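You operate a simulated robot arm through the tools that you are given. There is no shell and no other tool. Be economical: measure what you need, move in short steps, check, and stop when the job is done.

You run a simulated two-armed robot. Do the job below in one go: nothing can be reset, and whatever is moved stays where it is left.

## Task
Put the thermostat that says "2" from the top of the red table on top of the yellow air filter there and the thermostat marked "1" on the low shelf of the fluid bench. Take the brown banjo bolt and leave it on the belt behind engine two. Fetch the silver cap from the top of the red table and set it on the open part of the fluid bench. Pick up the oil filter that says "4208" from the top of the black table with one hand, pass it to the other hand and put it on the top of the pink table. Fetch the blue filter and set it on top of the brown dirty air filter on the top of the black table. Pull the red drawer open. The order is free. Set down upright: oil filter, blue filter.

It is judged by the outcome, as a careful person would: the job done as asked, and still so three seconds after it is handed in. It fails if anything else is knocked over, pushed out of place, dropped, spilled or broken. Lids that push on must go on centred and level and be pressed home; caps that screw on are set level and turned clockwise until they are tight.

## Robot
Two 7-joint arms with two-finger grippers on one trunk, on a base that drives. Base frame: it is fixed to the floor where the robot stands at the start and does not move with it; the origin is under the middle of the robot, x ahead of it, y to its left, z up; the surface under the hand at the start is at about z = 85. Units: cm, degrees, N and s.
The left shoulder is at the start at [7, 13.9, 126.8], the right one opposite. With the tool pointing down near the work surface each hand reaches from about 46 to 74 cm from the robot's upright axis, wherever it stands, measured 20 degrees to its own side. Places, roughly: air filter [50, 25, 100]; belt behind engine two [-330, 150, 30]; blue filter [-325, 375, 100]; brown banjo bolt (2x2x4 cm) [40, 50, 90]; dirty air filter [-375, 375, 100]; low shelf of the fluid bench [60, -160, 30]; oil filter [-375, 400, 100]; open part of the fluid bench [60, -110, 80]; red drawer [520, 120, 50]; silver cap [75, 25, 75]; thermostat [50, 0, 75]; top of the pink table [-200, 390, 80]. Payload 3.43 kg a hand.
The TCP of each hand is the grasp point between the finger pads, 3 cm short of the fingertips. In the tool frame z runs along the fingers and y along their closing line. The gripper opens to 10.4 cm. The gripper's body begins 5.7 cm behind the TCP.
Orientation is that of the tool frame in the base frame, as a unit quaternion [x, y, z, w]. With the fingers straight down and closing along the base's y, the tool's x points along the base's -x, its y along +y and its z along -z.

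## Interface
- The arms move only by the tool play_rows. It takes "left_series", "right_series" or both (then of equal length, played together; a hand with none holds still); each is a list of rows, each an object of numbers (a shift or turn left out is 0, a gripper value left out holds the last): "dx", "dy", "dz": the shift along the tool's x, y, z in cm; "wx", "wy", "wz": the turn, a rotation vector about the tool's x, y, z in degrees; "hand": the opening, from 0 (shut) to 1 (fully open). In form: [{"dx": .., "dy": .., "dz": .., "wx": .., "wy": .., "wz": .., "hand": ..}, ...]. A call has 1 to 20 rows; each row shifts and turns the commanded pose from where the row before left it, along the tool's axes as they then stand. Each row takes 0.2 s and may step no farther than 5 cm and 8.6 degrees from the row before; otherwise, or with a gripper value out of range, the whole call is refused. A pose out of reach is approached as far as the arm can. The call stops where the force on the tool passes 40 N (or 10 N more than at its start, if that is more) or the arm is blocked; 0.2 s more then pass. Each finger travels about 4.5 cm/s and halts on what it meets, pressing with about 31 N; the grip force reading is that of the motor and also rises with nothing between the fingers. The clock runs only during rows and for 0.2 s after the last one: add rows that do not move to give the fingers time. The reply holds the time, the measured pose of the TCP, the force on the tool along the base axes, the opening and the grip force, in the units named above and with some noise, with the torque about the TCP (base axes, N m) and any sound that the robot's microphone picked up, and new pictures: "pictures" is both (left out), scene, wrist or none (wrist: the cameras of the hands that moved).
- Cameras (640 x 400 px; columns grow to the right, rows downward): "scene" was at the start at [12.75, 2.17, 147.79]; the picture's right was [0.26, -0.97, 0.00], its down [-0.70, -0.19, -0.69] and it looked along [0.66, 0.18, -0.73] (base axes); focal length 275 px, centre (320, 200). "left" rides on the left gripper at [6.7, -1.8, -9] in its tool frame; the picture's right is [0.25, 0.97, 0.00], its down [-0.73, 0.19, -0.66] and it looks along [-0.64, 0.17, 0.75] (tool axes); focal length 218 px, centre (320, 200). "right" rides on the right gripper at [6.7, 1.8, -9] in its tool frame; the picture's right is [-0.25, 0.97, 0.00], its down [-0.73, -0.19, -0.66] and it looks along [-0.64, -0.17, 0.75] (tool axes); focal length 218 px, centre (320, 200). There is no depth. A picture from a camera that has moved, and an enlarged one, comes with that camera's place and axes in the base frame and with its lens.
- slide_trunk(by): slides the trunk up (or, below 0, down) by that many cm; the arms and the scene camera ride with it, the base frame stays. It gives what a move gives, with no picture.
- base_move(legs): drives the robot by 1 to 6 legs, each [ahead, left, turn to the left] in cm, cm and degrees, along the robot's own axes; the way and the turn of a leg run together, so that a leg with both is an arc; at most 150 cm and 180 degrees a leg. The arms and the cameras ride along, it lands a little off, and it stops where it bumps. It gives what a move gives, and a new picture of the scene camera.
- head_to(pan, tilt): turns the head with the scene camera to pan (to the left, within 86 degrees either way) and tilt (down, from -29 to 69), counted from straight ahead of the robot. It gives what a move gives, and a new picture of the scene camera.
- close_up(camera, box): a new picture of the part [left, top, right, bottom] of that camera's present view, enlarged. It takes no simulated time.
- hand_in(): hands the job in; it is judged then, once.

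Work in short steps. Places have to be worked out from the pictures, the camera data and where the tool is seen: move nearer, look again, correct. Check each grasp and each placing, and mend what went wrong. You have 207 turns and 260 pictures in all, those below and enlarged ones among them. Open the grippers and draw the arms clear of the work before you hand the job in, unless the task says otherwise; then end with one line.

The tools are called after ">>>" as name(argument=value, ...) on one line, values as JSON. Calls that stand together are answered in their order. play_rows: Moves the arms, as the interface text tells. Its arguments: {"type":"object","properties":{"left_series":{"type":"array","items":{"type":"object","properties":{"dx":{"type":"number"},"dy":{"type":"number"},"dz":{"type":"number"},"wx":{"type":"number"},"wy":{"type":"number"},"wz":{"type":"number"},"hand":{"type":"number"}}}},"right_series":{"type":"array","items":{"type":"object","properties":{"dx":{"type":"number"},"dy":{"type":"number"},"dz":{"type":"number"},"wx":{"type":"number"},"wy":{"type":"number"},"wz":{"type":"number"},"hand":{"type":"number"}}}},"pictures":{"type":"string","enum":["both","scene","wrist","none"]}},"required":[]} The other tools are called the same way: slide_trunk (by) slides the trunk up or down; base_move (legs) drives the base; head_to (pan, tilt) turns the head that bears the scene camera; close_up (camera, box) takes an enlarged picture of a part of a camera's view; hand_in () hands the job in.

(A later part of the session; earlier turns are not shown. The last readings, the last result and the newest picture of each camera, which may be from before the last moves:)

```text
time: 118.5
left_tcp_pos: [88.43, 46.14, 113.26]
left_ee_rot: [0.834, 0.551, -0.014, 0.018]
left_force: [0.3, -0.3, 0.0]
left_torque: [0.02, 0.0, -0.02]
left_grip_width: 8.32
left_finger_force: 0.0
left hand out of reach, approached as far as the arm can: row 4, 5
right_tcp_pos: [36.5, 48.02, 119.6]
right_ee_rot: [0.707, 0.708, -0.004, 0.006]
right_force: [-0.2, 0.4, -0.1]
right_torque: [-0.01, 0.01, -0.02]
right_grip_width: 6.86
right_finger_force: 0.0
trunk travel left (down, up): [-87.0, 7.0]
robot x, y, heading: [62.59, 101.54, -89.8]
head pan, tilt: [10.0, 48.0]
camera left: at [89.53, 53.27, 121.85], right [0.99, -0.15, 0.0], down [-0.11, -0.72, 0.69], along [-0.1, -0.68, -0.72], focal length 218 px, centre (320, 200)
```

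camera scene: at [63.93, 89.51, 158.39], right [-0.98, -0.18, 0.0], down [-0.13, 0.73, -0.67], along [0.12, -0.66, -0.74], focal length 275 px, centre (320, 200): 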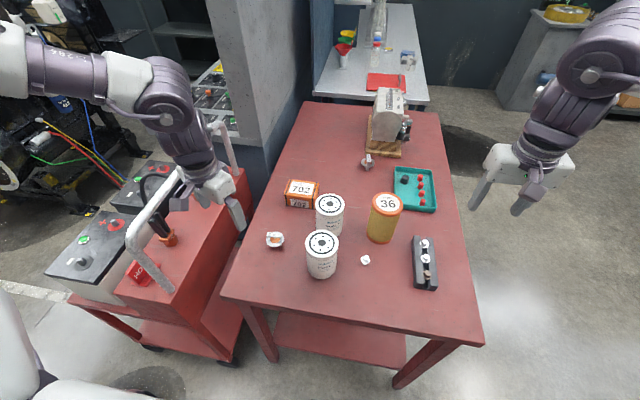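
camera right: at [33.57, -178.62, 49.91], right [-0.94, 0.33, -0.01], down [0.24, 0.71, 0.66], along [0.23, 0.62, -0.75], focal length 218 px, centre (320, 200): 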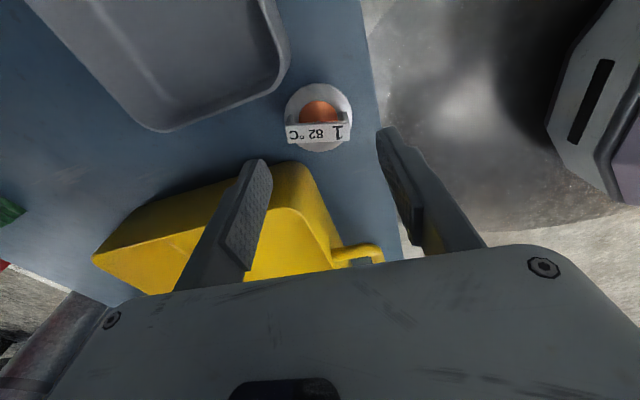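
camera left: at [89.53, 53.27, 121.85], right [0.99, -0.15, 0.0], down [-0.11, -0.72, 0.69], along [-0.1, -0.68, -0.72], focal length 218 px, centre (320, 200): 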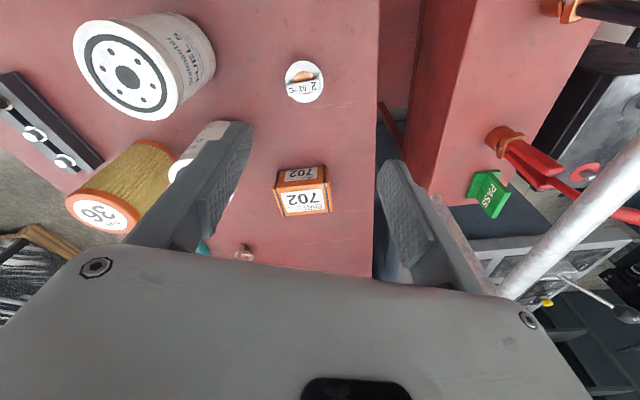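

It is indeed "2", at (85.9,44.0). The left elbow would come down near the battery cart's handle, so I use the right arm from a pose turned to heading -38°.

>>> base_move(legs=[[-15, 0, 0], [0, 0, 52], [-1, -19.6, 0]])

>>> play_rows(right_series=[{"hand": 0.85}], pictures="wrist")

```text
time: 123.4
left_tcp_pos: [109.12, 87.88, 113.18]
left_ee_rot: [0.512, 0.859, -0.006, 0.021]
left_force: [1.1, -0.8, -0.3]
left_torque: [-0.05, 0.03, 0.02]
left_grip_width: 8.36
left_finger_force: 0.1
right_tcp_pos: [75.28, 48.41, 119.82]
right_ee_rot: [0.329, 0.944, -0.004, 0.006]
right_force: [0.1, 0.0, 0.5]
right_torque: [-0.01, 0.03, 0.02]
right_grip_width: 6.85
right_finger_force: 0.0
trunk travel left (down, up): [-87.0, 7.0]
robot x, y, heading: [49.51, 101.4, -38.0]
head pan, tilt: [10.0, 48.0]
camera scene: at [60.83, 95.12, 158.28], right [-0.47, -0.88, 0.0], down [-0.66, 0.35, -0.67], along [0.59, -0.32, -0.74], focal length 275 px, centre (320, 200)
```

scene: 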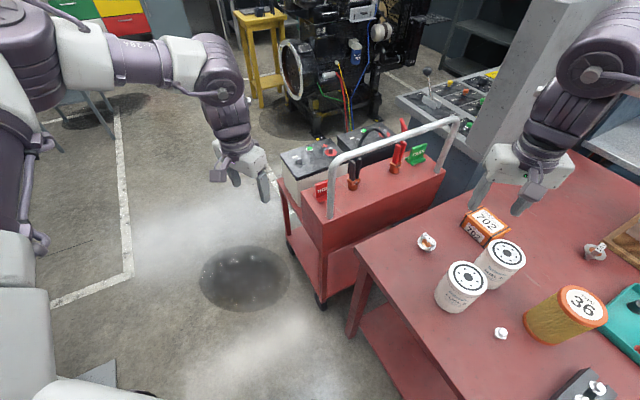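

```text
time: 123.8
left_tcp_pos: [108.95, 87.48, 113.27]
left_ee_rot: [0.512, 0.859, -0.005, 0.021]
left_force: [0.8, 1.2, 0.0]
left_torque: [0.0, -0.01, 0.04]
left_grip_width: 8.34
left_finger_force: 0.1
right_tcp_pos: [74.99, 48.06, 119.49]
right_ee_rot: [0.327, 0.945, -0.002, 0.008]
right_force: [-0.3, -0.2, 0.1]
right_torque: [-0.02, 0.05, -0.03]
right_grip_width: 8.84
right_finger_force: 0.1
trunk travel left (down, up): [-87.0, 7.0]
robot x, y, heading: [49.66, 101.59, -37.9]
head pan, tilt: [10.0, 48.0]
camera right: at [70.81, 53.62, 128.56], right [0.8, 0.6, 0.01], down [0.45, -0.6, 0.67], along [0.41, -0.53, -0.74], focal length 218 px, centre (320, 200)
```

right: 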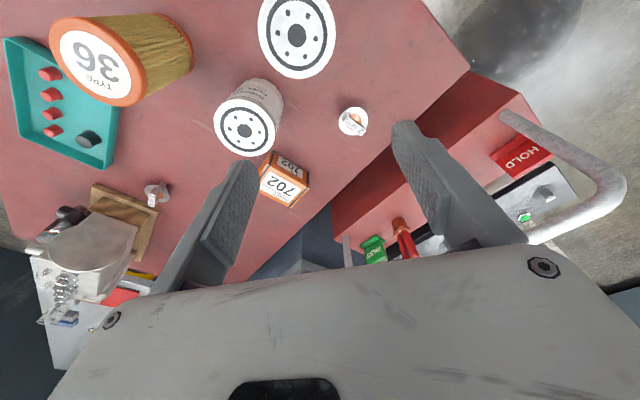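

I bring the right hand over thermostat 2 at ≈(86.3,44).

>>> play_rows(right_series=[{"dx": -2.8, "dy": 0.94, "dz": 1}, {"dx": -2.8, "dy": 0.94, "dz": 1}, {"dx": -2.8, "dy": 0.94, "dz": 1}, {"dx": -2.8, "dy": 0.94, "dz": 1}, {}], pictures="none")

>>> slide_trunk(by=-14)

>>> play_rows(right_series=[{}], pictures="both")

```text
time: 125.0
left_tcp_pos: [108.86, 87.57, 113.37]
left_ee_rot: [0.51, 0.86, -0.005, 0.022]
left_force: [-0.2, 0.8, -0.3]
left_torque: [-0.02, -0.02, -0.02]
left_grip_width: 8.31
left_finger_force: 0.1
right_tcp_pos: [86.39, 43.98, 115.95]
right_ee_rot: [0.326, 0.945, -0.001, 0.008]
right_force: [-0.1, -0.2, -0.1]
right_torque: [0.0, 0.01, -0.01]
right_grip_width: 8.87
right_finger_force: 0.1
trunk travel left (down, up): [-87.0, 7.0]
robot x, y, heading: [50.09, 101.6, -38.4]
head pan, tilt: [10.0, 48.0]
```

```text
time: 126.6
left_tcp_pos: [108.91, 87.66, 99.1]
left_ee_rot: [0.511, 0.859, -0.005, 0.022]
left_force: [-0.4, 0.7, 0.6]
left_torque: [0.03, 0.03, 0.02]
left_grip_width: 8.33
left_finger_force: 0.0
right_tcp_pos: [86.27, 44.02, 101.95]
right_ee_rot: [0.328, 0.945, -0.001, 0.008]
right_force: [-0.3, 0.7, 0.0]
right_torque: [-0.02, -0.03, 0.0]
right_grip_width: 8.81
right_finger_force: 0.0
trunk travel left (down, up): [-73.0, 21.0]
robot x, y, heading: [49.59, 101.79, -38.0]
head pan, tilt: [10.0, 48.0]
```

```text
time: 127.0
left_tcp_pos: [108.9, 87.58, 99.06]
left_ee_rot: [0.511, 0.859, -0.005, 0.021]
left_force: [0.4, -0.2, 0.0]
left_torque: [0.0, -0.01, -0.01]
left_grip_width: 8.3
left_finger_force: 0.1
right_tcp_pos: [86.34, 44.1, 101.9]
right_ee_rot: [0.328, 0.945, -0.002, 0.007]
right_force: [-1.3, 1.1, -0.2]
right_torque: [0.02, 0.0, 0.05]
right_grip_width: 8.84
right_finger_force: 0.2
trunk travel left (down, up): [-73.0, 21.0]
robot x, y, heading: [49.82, 101.31, -38.4]
head pan, tilt: [10.0, 48.0]
camera scene: at [60.53, 94.74, 144.29], right [-0.47, -0.88, 0.0], down [-0.66, 0.35, -0.67], along [0.59, -0.32, -0.74], focal length 275 px, centre (320, 200)
camera right: at [82.07, 49.67, 110.87], right [0.8, 0.6, 0.01], down [0.45, -0.6, 0.67], along [0.41, -0.53, -0.74], focal length 218 px, centre (320, 200)
```

scene: 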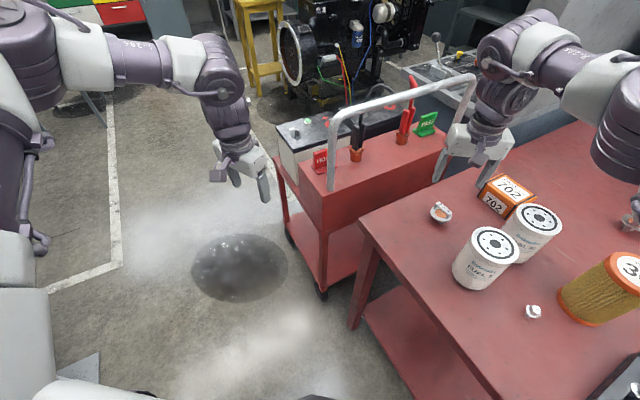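
right: 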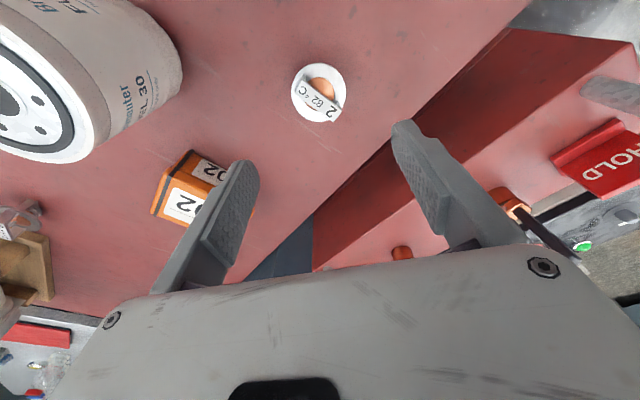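

Well centred; I lower 12.5 cm and grip the flange.

>>> slide_trunk(by=-12.6)

>>> play_rows(right_series=[{"hand": 0.6}, {"hand": 0.4}, {"hand": 0.3}, {"hand": 0.2}, {"hand": 0.2}], pictures="wrist")

```text
time: 128.6
left_tcp_pos: [108.88, 87.6, 86.56]
left_ee_rot: [0.51, 0.86, -0.005, 0.022]
left_force: [-0.1, -0.1, 0.0]
left_torque: [0.01, 0.0, 0.03]
left_grip_width: 8.34
left_finger_force: 0.1
right_tcp_pos: [86.38, 43.99, 89.49]
right_ee_rot: [0.328, 0.945, -0.002, 0.008]
right_force: [0.3, 0.0, -0.7]
right_torque: [0.0, 0.0, 0.0]
right_grip_width: 8.84
right_finger_force: 0.1
trunk travel left (down, up): [-60.4, 33.6]
robot x, y, heading: [49.46, 101.4, -38.1]
head pan, tilt: [10.0, 48.0]
```

```text
time: 129.8
left_tcp_pos: [108.91, 87.58, 86.59]
left_ee_rot: [0.511, 0.859, -0.005, 0.021]
left_force: [0.2, -0.8, 0.0]
left_torque: [-0.04, 0.0, 0.04]
left_grip_width: 8.32
left_finger_force: 0.2
right_tcp_pos: [86.35, 43.98, 89.48]
right_ee_rot: [0.328, 0.945, -0.001, 0.007]
right_force: [-0.4, 1.1, 0.6]
right_torque: [-0.01, 0.0, -0.01]
right_grip_width: 5.27
right_finger_force: 30.9
trunk travel left (down, up): [-60.4, 33.6]
robot x, y, heading: [49.73, 101.31, -38.3]
head pan, tilt: [10.0, 48.0]
camera right: at [82.05, 49.67, 98.26], right [0.8, 0.6, 0.01], down [0.45, -0.6, 0.67], along [0.41, -0.53, -0.74], focal length 218 px, centre (320, 200)
```

right: 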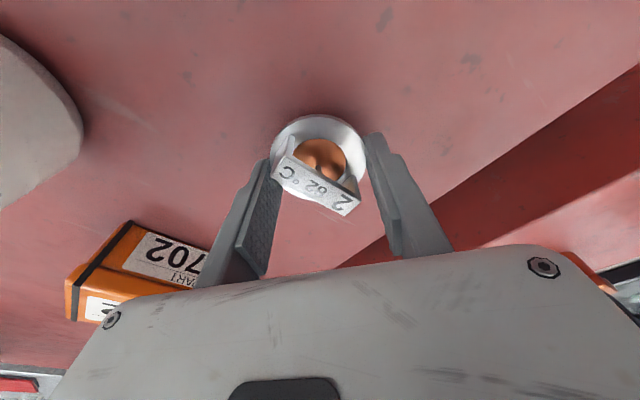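

Gripped. I raise the trunk fully and turn -30°, which should put the right hand right above the yellow air filter.

>>> slide_trunk(by=32)

>>> base_move(legs=[[0, 0, -30]])

>>> play_rows(right_series=[{}], pictures="wrist")

```text
time: 132.9
left_tcp_pos: [109.0, 87.64, 118.6]
left_ee_rot: [0.511, 0.859, -0.004, 0.023]
left_force: [1.0, -0.1, 0.3]
left_torque: [0.07, 0.0, 0.01]
left_grip_width: 8.31
left_finger_force: 0.0
right_tcp_pos: [86.35, 44.05, 121.38]
right_ee_rot: [0.328, 0.945, -0.002, 0.008]
right_force: [0.2, -0.5, -0.8]
right_torque: [0.01, 0.0, -0.02]
right_grip_width: 5.25
right_finger_force: 31.4
trunk travel left (down, up): [-92.4, 1.6]
robot x, y, heading: [49.38, 101.65, -37.9]
head pan, tilt: [10.0, 48.0]
```

```text
time: 134.8
left_tcp_pos: [94.16, 59.89, 118.55]
left_ee_rot: [0.716, 0.698, -0.01, 0.018]
left_force: [0.5, 0.1, -0.2]
left_torque: [0.0, 0.01, 0.02]
left_grip_width: 8.33
left_finger_force: 0.0
right_tcp_pos: [52.82, 33.44, 121.39]
right_ee_rot: [0.561, 0.828, -0.004, 0.007]
right_force: [0.8, -0.2, -0.8]
right_torque: [-0.05, 0.01, 0.04]
right_grip_width: 5.24
right_finger_force: 31.6
trunk travel left (down, up): [-92.4, 1.6]
robot x, y, heading: [49.14, 101.83, -68.1]
head pan, tilt: [10.0, 48.0]
camera scene: at [55.78, 90.26, 163.69], right [-0.85, -0.53, 0.0], down [-0.39, 0.63, -0.67], along [0.35, -0.57, -0.74], focal length 275 px, centre (320, 200)
```

scene: 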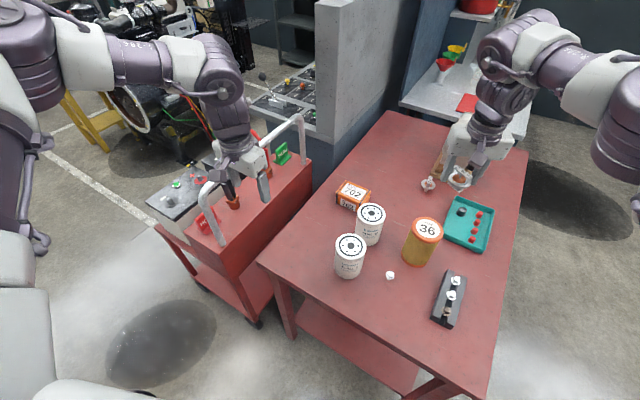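

```text
time: 135.2
left_tcp_pos: [93.98, 59.73, 118.64]
left_ee_rot: [0.716, 0.698, -0.009, 0.019]
left_force: [-0.5, 0.4, -0.7]
left_torque: [-0.02, -0.01, -0.01]
left_grip_width: 8.34
left_finger_force: 0.1
right_tcp_pos: [52.71, 33.51, 121.32]
right_ee_rot: [0.56, 0.829, -0.004, 0.007]
right_force: [-0.7, 0.5, -0.8]
right_torque: [0.0, 0.0, 0.02]
right_grip_width: 5.25
right_finger_force: 31.1
trunk travel left (down, up): [-92.4, 1.6]
robot x, y, heading: [49.55, 101.45, -68.1]
head pan, tilt: [10.0, 48.0]
camera right: at [51.85, 40.43, 130.26], right [0.99, 0.12, 0.01], down [0.09, -0.74, 0.67], along [0.09, -0.66, -0.74], focal length 218 px, centre (320, 200)
```

right: 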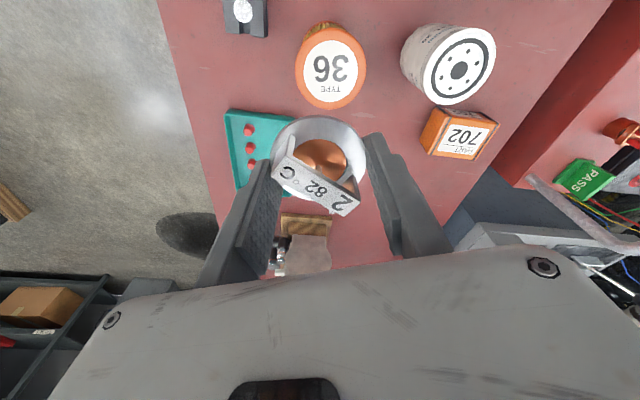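

Filter top centre estimated at (54,34.6). I shift over it and lower by 11 cm to look again.

>>> play_rows(right_series=[{"dx": 0.5, "dy": 1.6}], pictures="none")

>>> slide_trunk(by=-11)

>>> play_rows(right_series=[{}], pictures="both")

```text
time: 135.6
left_tcp_pos: [94.16, 59.74, 118.61]
left_ee_rot: [0.717, 0.697, -0.01, 0.02]
left_force: [-0.1, 0.3, 1.1]
left_torque: [0.0, -0.01, 0.02]
left_grip_width: 8.35
left_finger_force: 0.2
right_tcp_pos: [54.08, 34.54, 121.34]
right_ee_rot: [0.56, 0.828, -0.004, 0.007]
right_force: [0.0, 0.3, -1.2]
right_torque: [0.02, 0.0, 0.01]
right_grip_width: 5.25
right_finger_force: 30.9
trunk travel left (down, up): [-92.4, 1.6]
robot x, y, heading: [49.63, 101.25, -68.3]
head pan, tilt: [10.0, 48.0]
```

```text
time: 137.0
left_tcp_pos: [94.0, 59.94, 107.63]
left_ee_rot: [0.716, 0.698, -0.01, 0.02]
left_force: [0.5, -0.4, -0.9]
left_torque: [-0.02, 0.0, -0.04]
left_grip_width: 8.33
left_finger_force: 0.0
right_tcp_pos: [53.95, 34.46, 110.3]
right_ee_rot: [0.561, 0.828, -0.003, 0.007]
right_force: [-0.1, 0.1, -1.3]
right_torque: [-0.02, 0.0, 0.0]
right_grip_width: 5.28
right_finger_force: 31.1
trunk travel left (down, up): [-81.4, 12.6]
robot x, y, heading: [49.79, 101.51, -68.1]
head pan, tilt: [10.0, 48.0]
```

```text
time: 137.4
left_tcp_pos: [94.03, 59.77, 107.58]
left_ee_rot: [0.716, 0.698, -0.009, 0.02]
left_force: [0.1, 0.2, 0.0]
left_torque: [-0.01, -0.03, 0.0]
left_grip_width: 8.33
left_finger_force: 0.0
right_tcp_pos: [54.11, 34.57, 110.4]
right_ee_rot: [0.561, 0.828, -0.003, 0.008]
right_force: [0.0, -0.4, -1.3]
right_torque: [-0.03, 0.0, 0.01]
right_grip_width: 5.26
right_finger_force: 31.1
trunk travel left (down, up): [-81.4, 12.6]
robot x, y, heading: [49.47, 101.53, -68.2]
head pan, tilt: [10.0, 48.0]
camera scene: at [55.66, 90.17, 152.69], right [-0.85, -0.53, 0.0], down [-0.39, 0.63, -0.67], along [0.35, -0.57, -0.74], focal length 275 px, centre (320, 200)
camera right: at [53.17, 41.45, 119.27], right [0.99, 0.12, 0.01], down [0.09, -0.74, 0.67], along [0.09, -0.66, -0.74], focal length 218 px, centre (320, 200)
```

scene: 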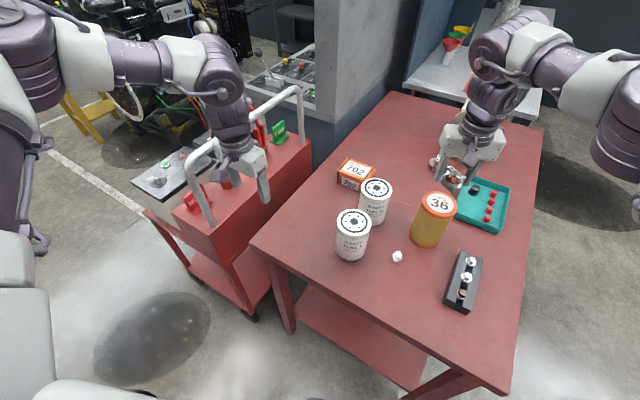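
right: 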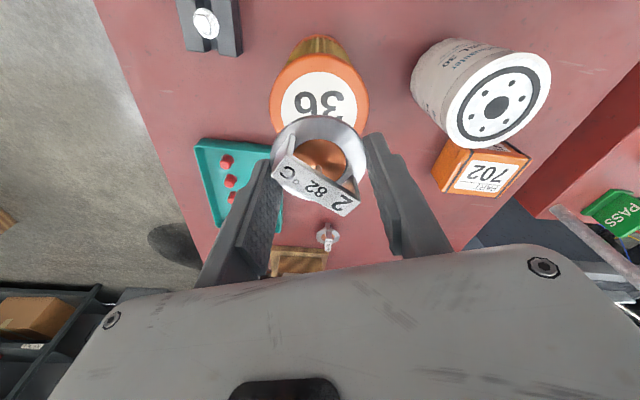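

Centre refined to (54.1,35.5). I shift 1 cm and descend gently to contact.

>>> play_rows(right_series=[{"dx": 0.9, "dy": 0.4}, {"dz": 1.5}, {"dz": 1.5}, {"dz": 1}, {}], pictures="wrist")

>>> close_up(camera="scene", box=[380, 120, 520, 260])

```text
time: 138.6
left_tcp_pos: [94.06, 59.84, 107.5]
left_ee_rot: [0.716, 0.698, -0.01, 0.02]
left_force: [-0.4, -0.1, -0.7]
left_torque: [-0.03, 0.0, -0.01]
left_grip_width: 8.29
left_finger_force: 0.1
right_tcp_pos: [54.04, 35.53, 106.23]
right_ee_rot: [0.561, 0.828, -0.004, 0.007]
right_force: [0.4, -0.4, -0.4]
right_torque: [0.0, 0.0, 0.02]
right_grip_width: 5.26
right_finger_force: 30.6
trunk travel left (down, up): [-81.4, 12.6]
robot x, y, heading: [49.67, 101.66, -68.1]
head pan, tilt: [10.0, 48.0]
camera right: at [53.2, 42.45, 115.22], right [0.99, 0.12, 0.01], down [0.09, -0.74, 0.67], along [0.09, -0.66, -0.74], focal length 218 px, centre (320, 200)
```

right: 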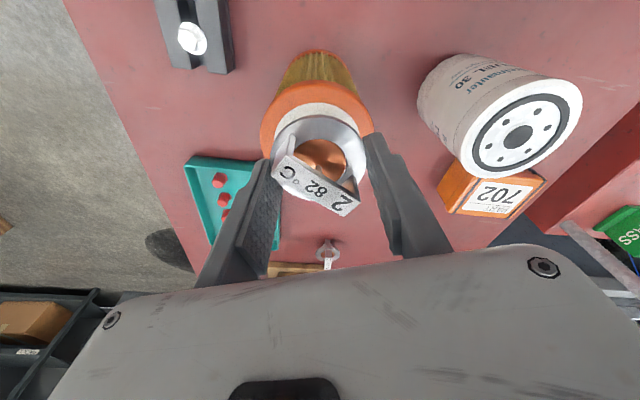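

```text
2.86 times, centred on (450, 190) of scene
camera zoom: at [55.64, 90.21, 152.69], right [-0.85, -0.53, 0.0], down [-0.39, 0.63, -0.67], along [0.35, -0.57, -0.74], focal length 785 px, centre (-51, 229)
```

zoom: 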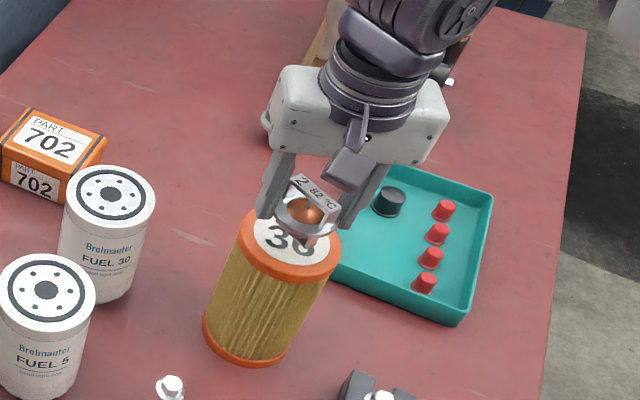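

Still about 1.3 cm short toward the robot; I correct and lower to contact in tiny steps.

>>> play_rows(right_series=[{"dx": 1.1, "dy": 0.7}, {"dz": 0.5}, {"dz": 0.4}, {"dz": 0.3}, {"dz": 0.3}, {"dz": 0.3}, {"dz": 0.3}], pictures="wrist")

>>> close_up(camera="scene", box=[380, 120, 520, 260])

```text
time: 140.2
left_tcp_pos: [94.05, 59.83, 107.53]
left_ee_rot: [0.716, 0.698, -0.01, 0.02]
left_force: [-0.2, -0.6, 0.0]
left_torque: [0.01, 0.01, 0.02]
left_grip_width: 8.29
left_finger_force: 0.0
right_tcp_pos: [54.31, 36.66, 104.36]
right_ee_rot: [0.56, 0.828, -0.004, 0.008]
right_force: [0.4, -0.8, 3.6]
right_torque: [-0.09, 0.02, 0.01]
right_grip_width: 5.25
right_finger_force: 31.0
trunk travel left (down, up): [-81.4, 12.6]
robot x, y, heading: [49.62, 101.5, -68.2]
head pan, tilt: [10.0, 48.0]
camera right: at [53.48, 43.68, 113.25], right [0.99, 0.12, 0.01], down [0.09, -0.74, 0.67], along [0.09, -0.66, -0.74], focal length 218 px, centre (320, 200)
```

right: 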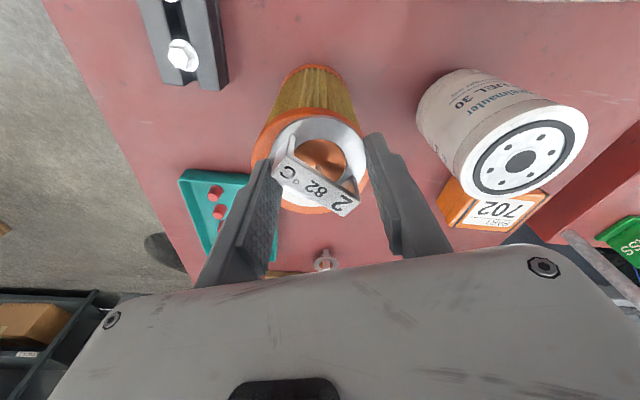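

```text
2.86 times, centred on (450, 190) of scene
camera zoom: at [55.6, 90.3, 152.71], right [-0.85, -0.53, 0.0], down [-0.39, 0.63, -0.67], along [0.35, -0.57, -0.74], focal length 785 px, centre (-51, 229)
```

zoom: 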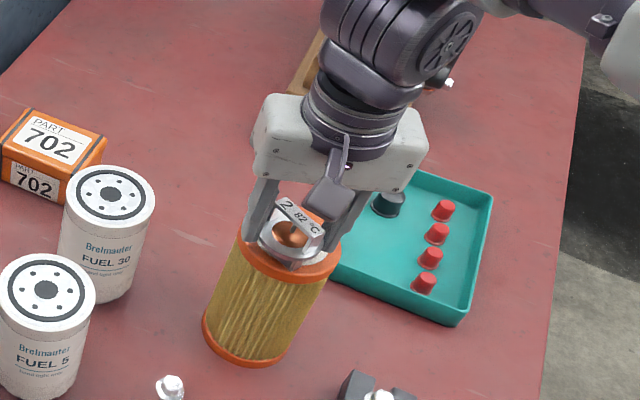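

Light contact (3.6 N) and centred. I release and rise.

>>> play_rows(right_series=[{"dz": 0.2}, {"hand": 0.6}, {"hand": 0.7}, {"hand": 0.75}, {"dz": -1.5}, {"dz": -3}, {"dz": -3}, {"dz": -3}], pictures="wrist")

>>> close_up(camera="scene", box=[380, 120, 520, 260])

```text
time: 142.0
left_tcp_pos: [94.07, 59.87, 107.61]
left_ee_rot: [0.716, 0.698, -0.011, 0.02]
left_force: [0.4, -0.5, -0.5]
left_torque: [-0.05, -0.01, 0.02]
left_grip_width: 8.32
left_finger_force: 0.1
right_tcp_pos: [54.16, 36.9, 114.62]
right_ee_rot: [0.561, 0.828, -0.004, 0.007]
right_force: [-0.3, 0.8, 0.4]
right_torque: [0.0, 0.01, 0.01]
right_grip_width: 7.78
right_finger_force: 0.0
trunk travel left (down, up): [-81.4, 12.6]
robot x, y, heading: [49.46, 101.61, -68.1]
head pan, tilt: [10.0, 48.0]
camera right: at [53.39, 43.89, 123.47], right [0.99, 0.12, 0.01], down [0.09, -0.74, 0.67], along [0.09, -0.66, -0.74], focal length 218 px, centre (320, 200)
```

right: 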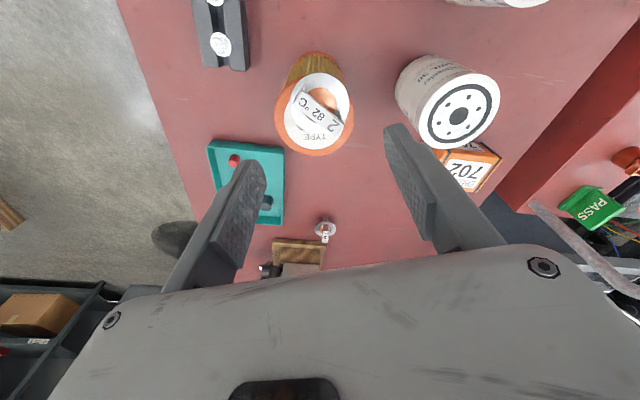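

```text
2.86 times, centred on (450, 190) of scene
camera zoom: at [55.66, 90.33, 152.69], right [-0.85, -0.53, 0.0], down [-0.39, 0.63, -0.67], along [0.35, -0.57, -0.74], focal length 785 px, centre (-51, 229)
```

zoom: 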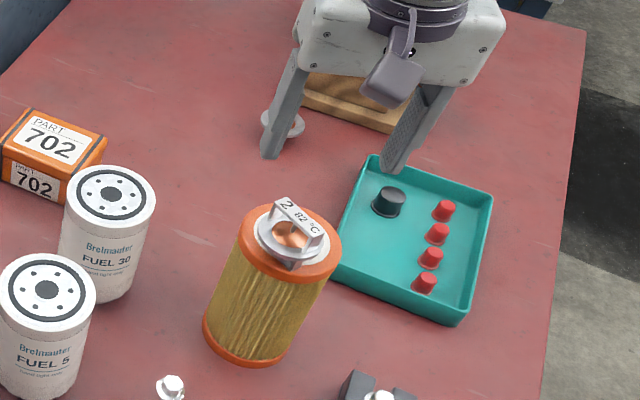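

Thermostat 2 rests on the filter. Next the drawer: I back away, face +x and look ahead.

>>> base_move(legs=[[-15, 0, 0], [0, 0, 68]])

>>> head_to(pan=0, tilt=22)

```text
time: 146.4
left_tcp_pos: [99.61, 140.63, 107.64]
left_ee_rot: [0.206, 0.978, 0.002, 0.022]
left_force: [0.0, 0.3, -0.6]
left_torque: [0.02, 0.0, 0.0]
left_grip_width: 8.3
left_finger_force: 0.1
right_tcp_pos: [105.78, 94.93, 114.58]
right_ee_rot: [0.004, 1.0, 0.001, 0.008]
right_force: [0.3, 0.6, 0.2]
right_torque: [0.0, 0.02, -0.03]
right_grip_width: 7.79
right_finger_force: 0.0
trunk travel left (down, up): [-81.4, 12.6]
robot x, y, heading: [44.08, 115.3, -0.5]
head pan, tilt: [10.0, 48.0]
camera scene: at [56.9, 116.63, 152.69], right [0.16, -0.99, 0.0], down [-0.73, -0.12, -0.67], along [0.66, 0.11, -0.74], focal length 275 px, centre (320, 200)
```

scene: 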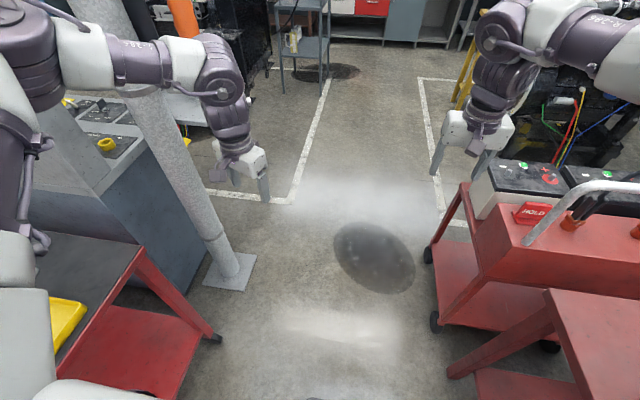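

```text
time: 147.3
left_tcp_pos: [99.65, 140.66, 107.65]
left_ee_rot: [0.206, 0.978, 0.002, 0.023]
left_force: [0.1, -0.4, 0.3]
left_torque: [0.0, -0.01, -0.02]
left_grip_width: 8.3
left_finger_force: 0.2
right_tcp_pos: [105.73, 94.98, 114.55]
right_ee_rot: [0.005, 1.0, 0.0, 0.008]
right_force: [0.3, 0.1, 1.2]
right_torque: [0.02, -0.01, -0.02]
right_grip_width: 7.81
right_finger_force: 0.1
trunk travel left (down, up): [-81.4, 12.6]
robot x, y, heading: [43.97, 115.26, -0.4]
head pan, tilt: [0.0, 22.0]
camera scene: at [58.41, 115.31, 156.65], right [-0.01, -1.0, 0.0], down [-0.38, 0.0, -0.93], along [0.93, -0.01, -0.38], focal length 275 px, centre (320, 200)
```

scene: 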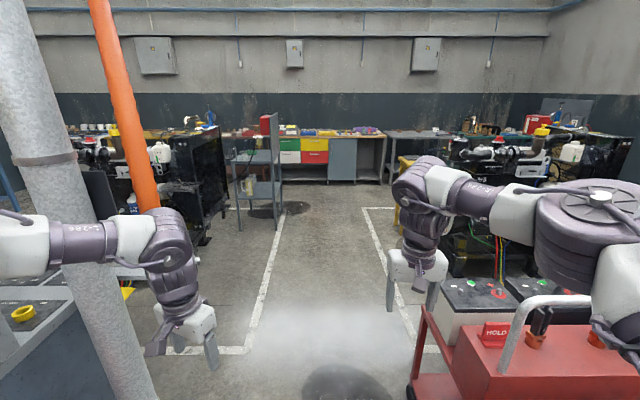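

The post is close to the left arm, so I raise the trunk, shift right 14 cm and drive up the lane toward the cabinet.

>>> slide_trunk(by=12)

>>> base_move(legs=[[0, -14, 0.4], [140, 0, 0], [140, 12, 0]])

```text
time: 148.8
left_tcp_pos: [99.51, 140.66, 119.64]
left_ee_rot: [0.206, 0.978, 0.002, 0.022]
left_force: [-0.5, 0.6, -0.1]
left_torque: [-0.01, 0.01, 0.01]
left_grip_width: 8.32
left_finger_force: 0.1
right_tcp_pos: [105.76, 94.97, 126.59]
right_ee_rot: [0.004, 1.0, 0.0, 0.007]
right_force: [-0.1, 0.2, 0.2]
right_torque: [0.0, 0.0, 0.0]
right_grip_width: 7.81
right_finger_force: 0.1
trunk travel left (down, up): [-93.4, 0.6]
robot x, y, heading: [43.93, 115.19, -0.4]
head pan, tilt: [0.0, 22.0]
```

```text
time: 163.3
left_tcp_pos: [379.81, 139.0, 119.57]
left_ee_rot: [0.203, 0.979, 0.002, 0.022]
left_force: [0.3, 0.2, -0.6]
left_torque: [-0.01, 0.0, -0.03]
left_grip_width: 8.3
left_finger_force: 0.1
right_tcp_pos: [386.28, 93.47, 126.57]
right_ee_rot: [0.001, 1.0, 0.001, 0.008]
right_force: [-0.2, -0.2, -1.0]
right_torque: [-0.02, 0.0, 0.01]
right_grip_width: 7.79
right_finger_force: 0.0
trunk travel left (down, up): [-93.4, 0.6]
robot x, y, heading: [324.51, 113.26, -0.1]
head pan, tilt: [0.0, 22.0]
camera scene: at [338.88, 113.46, 168.67], right [0.0, -1.0, 0.0], down [-0.37, 0.0, -0.93], along [0.93, 0.0, -0.37], focal length 275 px, centre (320, 200)
```

scene: 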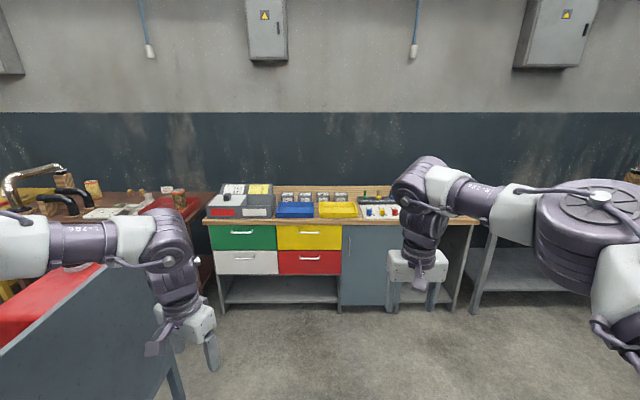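

The red drawer's handle is at about (521,121,46). The rack on the left is close to my left elbow, so I strafe right 20 cm before advancing.

>>> base_move(legs=[[0, -20, 0], [100, 0, 0], [0, 8, 0]])

>>> slide_trunk(by=-40)

>>> head_to(pan=8, tilt=35)

```text
time: 170.3
left_tcp_pos: [478.95, 125.66, 119.85]
left_ee_rot: [0.204, 0.979, 0.007, 0.02]
left_force: [-0.1, -1.7, 0.3]
left_torque: [0.08, 0.02, 0.04]
left_grip_width: 8.31
left_finger_force: 0.1
right_tcp_pos: [485.4, 79.99, 126.34]
right_ee_rot: [0.002, 1.0, 0.005, 0.008]
right_force: [0.3, -0.8, 0.4]
right_torque: [0.1, -0.04, 0.0]
right_grip_width: 7.8
right_finger_force: 0.0
trunk travel left (down, up): [-93.4, 0.6]
robot x, y, heading: [424.26, 100.88, -0.2]
head pan, tilt: [0.0, 22.0]
camera scene: at [438.07, 99.73, 168.66], right [0.0, -1.0, -0.01], down [-0.37, 0.01, -0.93], along [0.93, 0.0, -0.37], focal length 275 px, centre (320, 200)
```

scene: 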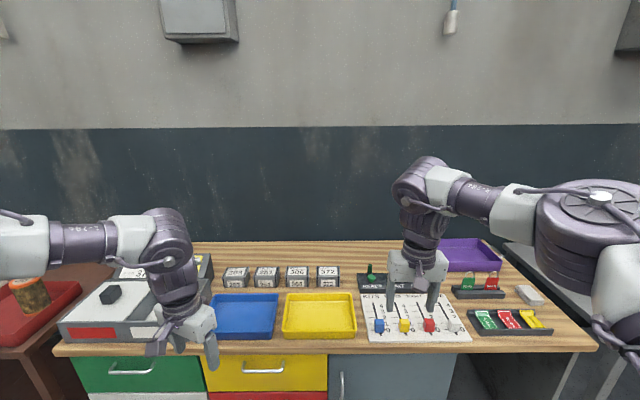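

```text
time: 174.1
left_tcp_pos: [479.15, 126.61, 79.63]
left_ee_rot: [0.204, 0.979, 0.003, 0.022]
left_force: [0.0, 0.3, 0.3]
left_torque: [-0.01, 0.0, 0.01]
left_grip_width: 8.29
left_finger_force: 0.1
right_tcp_pos: [485.58, 81.03, 86.51]
right_ee_rot: [0.003, 1.0, 0.001, 0.009]
right_force: [0.0, 0.3, -0.3]
right_torque: [-0.02, 0.01, -0.03]
right_grip_width: 7.8
right_finger_force: 0.0
trunk travel left (down, up): [-53.4, 40.6]
robot x, y, heading: [423.56, 101.09, -0.2]
head pan, tilt: [0.0, 22.0]
```

```text
time: 174.9
left_tcp_pos: [479.1, 126.8, 79.63]
left_ee_rot: [0.203, 0.979, 0.003, 0.022]
left_force: [0.4, -0.8, 0.0]
left_torque: [-0.01, 0.0, 0.0]
left_grip_width: 8.32
left_finger_force: 0.1
right_tcp_pos: [485.56, 81.04, 86.48]
right_ee_rot: [0.003, 1.0, 0.001, 0.007]
right_force: [0.0, -0.8, 0.4]
right_torque: [0.01, -0.01, -0.02]
right_grip_width: 7.79
right_finger_force: 0.0
trunk travel left (down, up): [-53.4, 40.6]
robot x, y, heading: [423.95, 101.17, -0.3]
head pan, tilt: [8.0, 35.0]
camera scene: at [437.59, 102.34, 126.6], right [0.14, -0.99, 0.0], down [-0.57, -0.08, -0.82], along [0.81, 0.11, -0.57], focal length 275 px, centre (320, 200)
```

scene: 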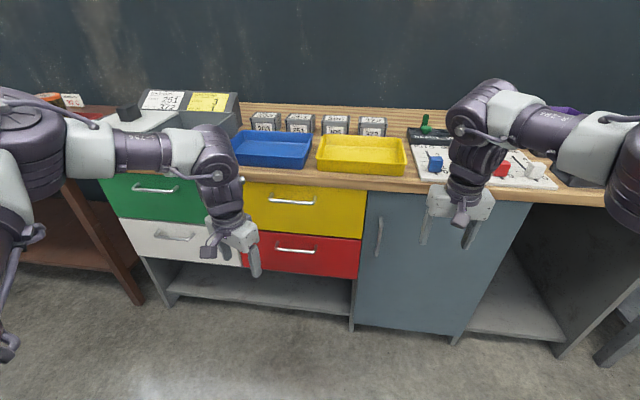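

Handle triangulated at ≈(503,120,58.5). I retract the right hand from the tabletop and rotate the left gripper to point forward (first undo yaw, then pitch 90°).

>>> play_rows(left_series=[{"wz": -8}, {"wz": -8}, {"wz": -7.5}, {"wy": -8.2}, {"wy": -8.2}, {"wy": -8.2}, {"wy": -8.2}, {"wy": -8.2}, {"wy": -8.2}, {"wy": -8.2}, {"wy": -8.2}, {"wy": -8.2}, {"wy": -8.2}, {"wy": -8.2}], right_series=[{"dx": 3}, {"dx": 3}, {"dx": 3}, {"dx": 3}, {}, {}, {}, {}, {}, {}, {}, {}, {}, {}], pictures="both")

```text
time: 177.9
left_tcp_pos: [479.22, 126.39, 79.45]
left_ee_rot: [0.0, 0.86, -0.004, 0.51]
left_force: [-0.1, -0.7, -0.2]
left_torque: [0.01, 0.0, 0.01]
left_grip_width: 8.29
left_finger_force: 0.1
left hand out of reach, approached as far as the arm can: row 11, 12, 13, 14
right_tcp_pos: [473.45, 81.09, 86.2]
right_ee_rot: [0.003, 1.0, 0.001, 0.008]
right_force: [-0.2, 1.5, 0.1]
right_torque: [0.0, 0.03, 0.0]
right_grip_width: 7.8
right_finger_force: 0.1
trunk travel left (down, up): [-53.4, 40.6]
robot x, y, heading: [424.21, 101.0, -0.2]
head pan, tilt: [8.0, 35.0]
camera scene: at [437.56, 102.36, 126.6], right [0.14, -0.99, 0.0], down [-0.57, -0.08, -0.82], along [0.81, 0.11, -0.57], focal length 275 px, centre (320, 200)
camera right: at [466.74, 82.85, 95.25], right [0.26, 0.97, 0.01], down [0.72, -0.2, 0.67], along [0.65, -0.17, -0.74], focal length 218 px, centre (320, 200)
camera left: at [467.95, 124.61, 77.86], right [-0.12, 0.97, -0.23], down [-0.23, 0.2, 0.95], along [0.97, 0.16, 0.2], focal length 218 px, centre (320, 200)
```

scene: 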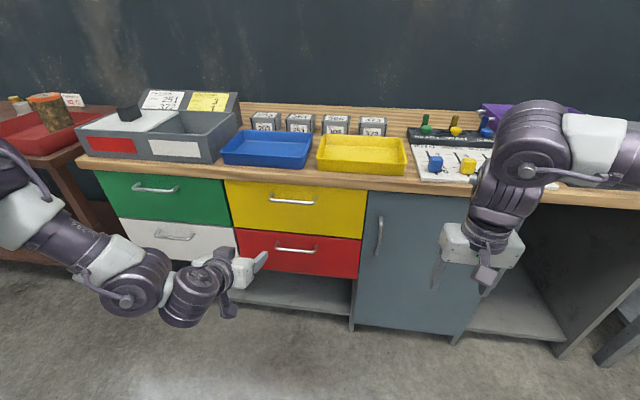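
right: 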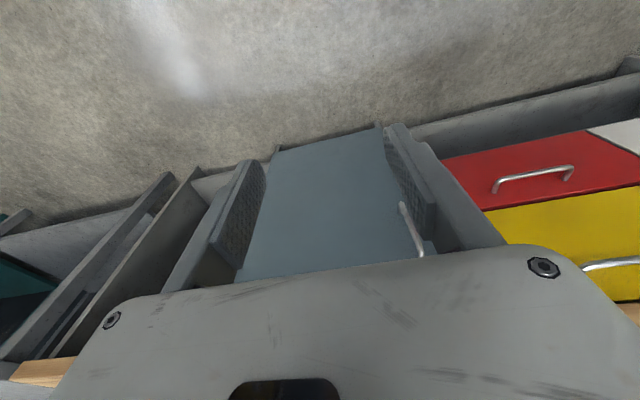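
left: 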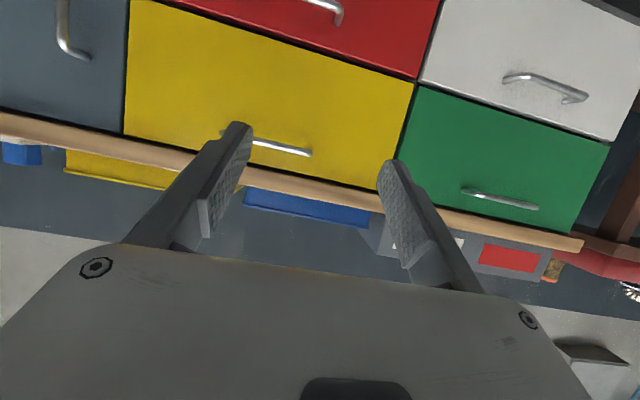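

The pitch stopped at ~61° (pointing 29° below horizontal), which is fine. Now I roll 86° so that the fingers close vertically on the bar handle.

>>> play_rows(left_series=[{"wz": 8.6}, {"wz": 8.6}, {"wz": 8.6}, {"wz": 8.6}, {"wz": 8.6}, {"wz": 8.6}, {"wz": 8.6}, {"wz": 8.6}, {"wz": 8.6}, {"wz": 8.6}, {"wz": 4}], pictures="both")

```text
time: 180.3
left_tcp_pos: [479.19, 126.36, 79.53]
left_ee_rot: [0.61, 0.607, 0.358, 0.363]
left_force: [0.2, 0.4, 0.4]
left_torque: [0.0, -0.01, 0.0]
left_grip_width: 8.33
left_finger_force: 0.0
right_tcp_pos: [473.39, 81.16, 86.37]
right_ee_rot: [0.002, 1.0, 0.001, 0.008]
right_force: [0.2, -1.0, -0.8]
right_torque: [0.04, 0.03, -0.01]
right_grip_width: 7.79
right_finger_force: 0.1
trunk travel left (down, up): [-53.4, 40.6]
robot x, y, heading: [423.7, 101.11, -0.4]
head pan, tilt: [8.0, 35.0]
camera scene: at [437.58, 102.34, 126.59], right [0.14, -0.99, 0.0], down [-0.57, -0.08, -0.82], along [0.81, 0.11, -0.57], focal length 275 px, centre (320, 200)
camera left: at [470.39, 133.13, 82.17], right [0.46, 0.25, 0.85], down [-0.49, -0.72, 0.49], along [0.74, -0.64, -0.21], focal length 218 px, centre (320, 200)
```

scene: 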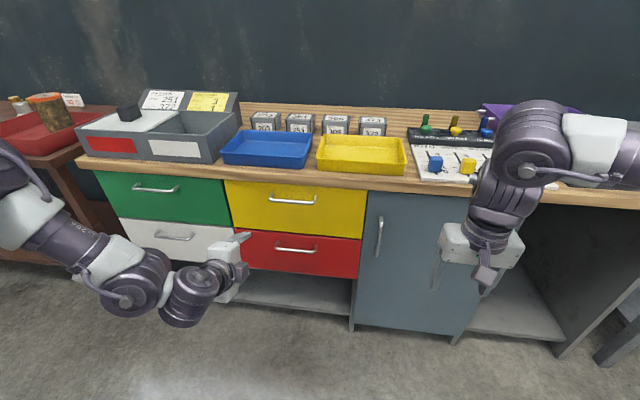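
left: 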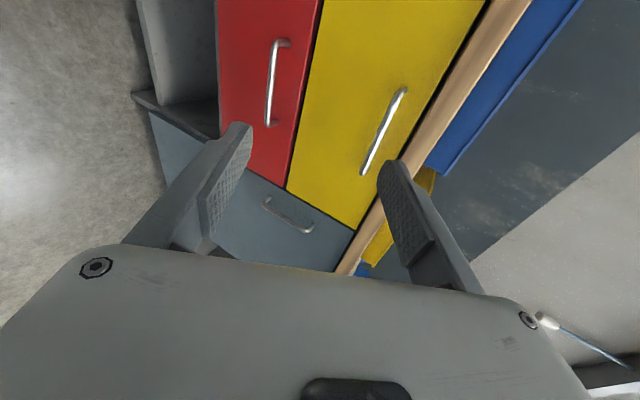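

Handle seen again consistent at (503,121,58.5). I lower the trunk 17 cm and move to a pre-grasp 8 cm before it.

>>> slide_trunk(by=-17)

>>> base_move(legs=[[10, -5.2, 0.3]])

>>> play_rows(left_series=[{"dz": 2.5, "dy": 1.3}, {"dz": 2.5, "dy": 1.3}, {}], pictures="wrist")

```text
time: 182.2
left_tcp_pos: [479.11, 126.38, 62.62]
left_ee_rot: [0.609, 0.607, 0.358, 0.364]
left_force: [-0.6, -0.6, -0.4]
left_torque: [0.02, -0.01, -0.01]
left_grip_width: 8.33
left_finger_force: 0.1
right_tcp_pos: [473.36, 80.97, 69.45]
right_ee_rot: [0.003, 1.0, 0.001, 0.008]
right_force: [-1.1, 0.5, -1.0]
right_torque: [-0.01, -0.01, -0.01]
right_grip_width: 7.79
right_finger_force: 0.0
trunk travel left (down, up): [-36.4, 57.6]
robot x, y, heading: [423.73, 101.01, -0.3]
head pan, tilt: [8.0, 35.0]
```

```text
time: 183.4
left_tcp_pos: [489.13, 121.54, 62.54]
left_ee_rot: [0.607, 0.609, 0.359, 0.363]
left_force: [1.0, -0.6, 0.6]
left_torque: [0.0, 0.03, 0.0]
left_grip_width: 8.34
left_finger_force: 0.1
right_tcp_pos: [483.81, 76.12, 69.28]
right_ee_rot: [-0.001, 1.0, 0.001, 0.007]
right_force: [0.9, 0.1, 0.3]
right_torque: [-0.02, 0.01, 0.04]
right_grip_width: 7.8
right_finger_force: 0.0
trunk travel left (down, up): [-36.4, 57.6]
robot x, y, heading: [434.01, 96.06, 0.1]
head pan, tilt: [8.0, 35.0]
camera scene: at [447.77, 97.17, 109.58], right [0.14, -0.99, 0.0], down [-0.57, -0.08, -0.82], along [0.81, 0.12, -0.57], focal length 275 px, centre (320, 200)
```

scene: 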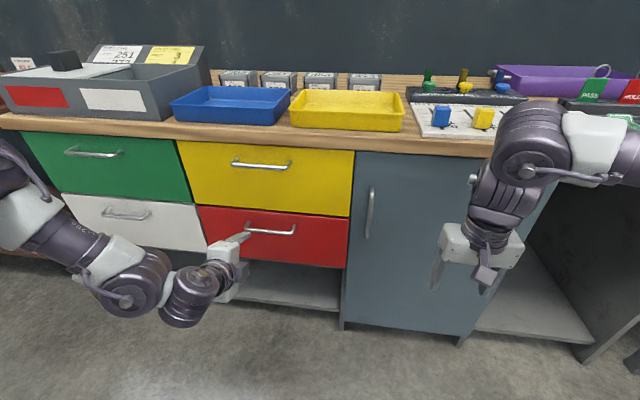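

```text
time: 184.2
left_tcp_pos: [494.71, 121.5, 62.34]
left_ee_rot: [0.606, 0.609, 0.36, 0.364]
left_force: [0.9, 1.4, 0.1]
left_torque: [0.03, 0.0, 0.0]
left_grip_width: 8.32
left_finger_force: 0.0
right_tcp_pos: [483.66, 76.03, 69.33]
right_ee_rot: [0.0, 1.0, 0.001, 0.008]
right_force: [0.2, 0.0, -0.2]
right_torque: [0.01, -0.04, 0.03]
right_grip_width: 7.79
right_finger_force: 0.0
trunk travel left (down, up): [-36.4, 57.6]
robot x, y, heading: [433.49, 95.67, -0.0]
head pan, tilt: [8.0, 35.0]
camera left: at [485.91, 128.2, 65.06], right [0.46, 0.26, 0.85], down [-0.48, -0.73, 0.49], along [0.74, -0.64, -0.21], focal length 218 px, centre (320, 200)
```

left: 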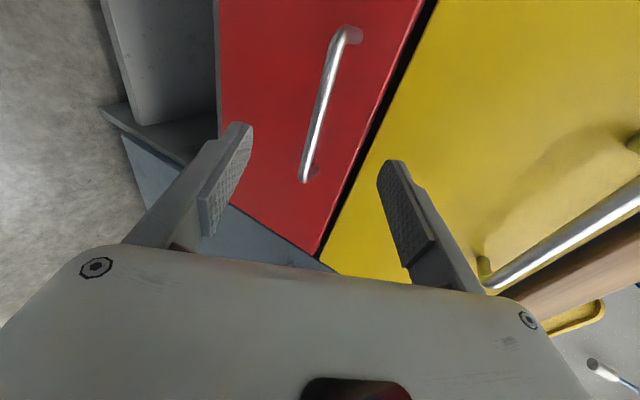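

Bar handle: y 115–127.5, z≈58, x≈503. The straight line along the fingers meets it; I narrow the opening to 4.5 cm and advance 7.5 cm, then close.

>>> play_rows(left_series=[{"hand": 0.43}, {"hand": 0.43}, {"hand": 0.43}, {"dz": 2}, {"dz": 2}, {"dz": 2}, {"dz": 1.5}], pictures="wrist")

```text
time: 185.8
left_tcp_pos: [499.66, 123.1, 62.32]
left_ee_rot: [0.607, 0.611, 0.357, 0.363]
left_force: [0.5, -0.3, 0.9]
left_torque: [0.02, 0.02, -0.02]
left_grip_width: 4.49
left_finger_force: 0.0
left hand out of reach, approached as far as the arm can: row 4, 5, 6, 7
right_tcp_pos: [483.66, 76.1, 69.32]
right_ee_rot: [-0.001, 1.0, 0.0, 0.008]
right_force: [-0.4, 0.9, -0.3]
right_torque: [-0.01, -0.02, -0.01]
right_grip_width: 7.81
right_finger_force: 0.1
trunk travel left (down, up): [-36.4, 57.6]
robot x, y, heading: [434.09, 95.97, 0.2]
head pan, tilt: [8.0, 35.0]
camera left: at [490.96, 129.93, 65.02], right [0.47, 0.26, 0.85], down [-0.49, -0.72, 0.49], along [0.74, -0.64, -0.21], focal length 218 px, centre (320, 200)
```

left: 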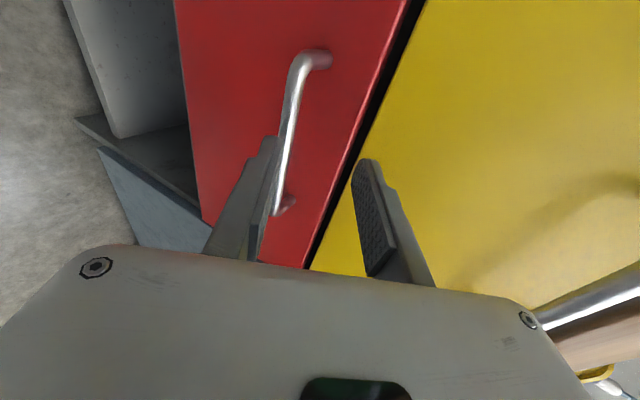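

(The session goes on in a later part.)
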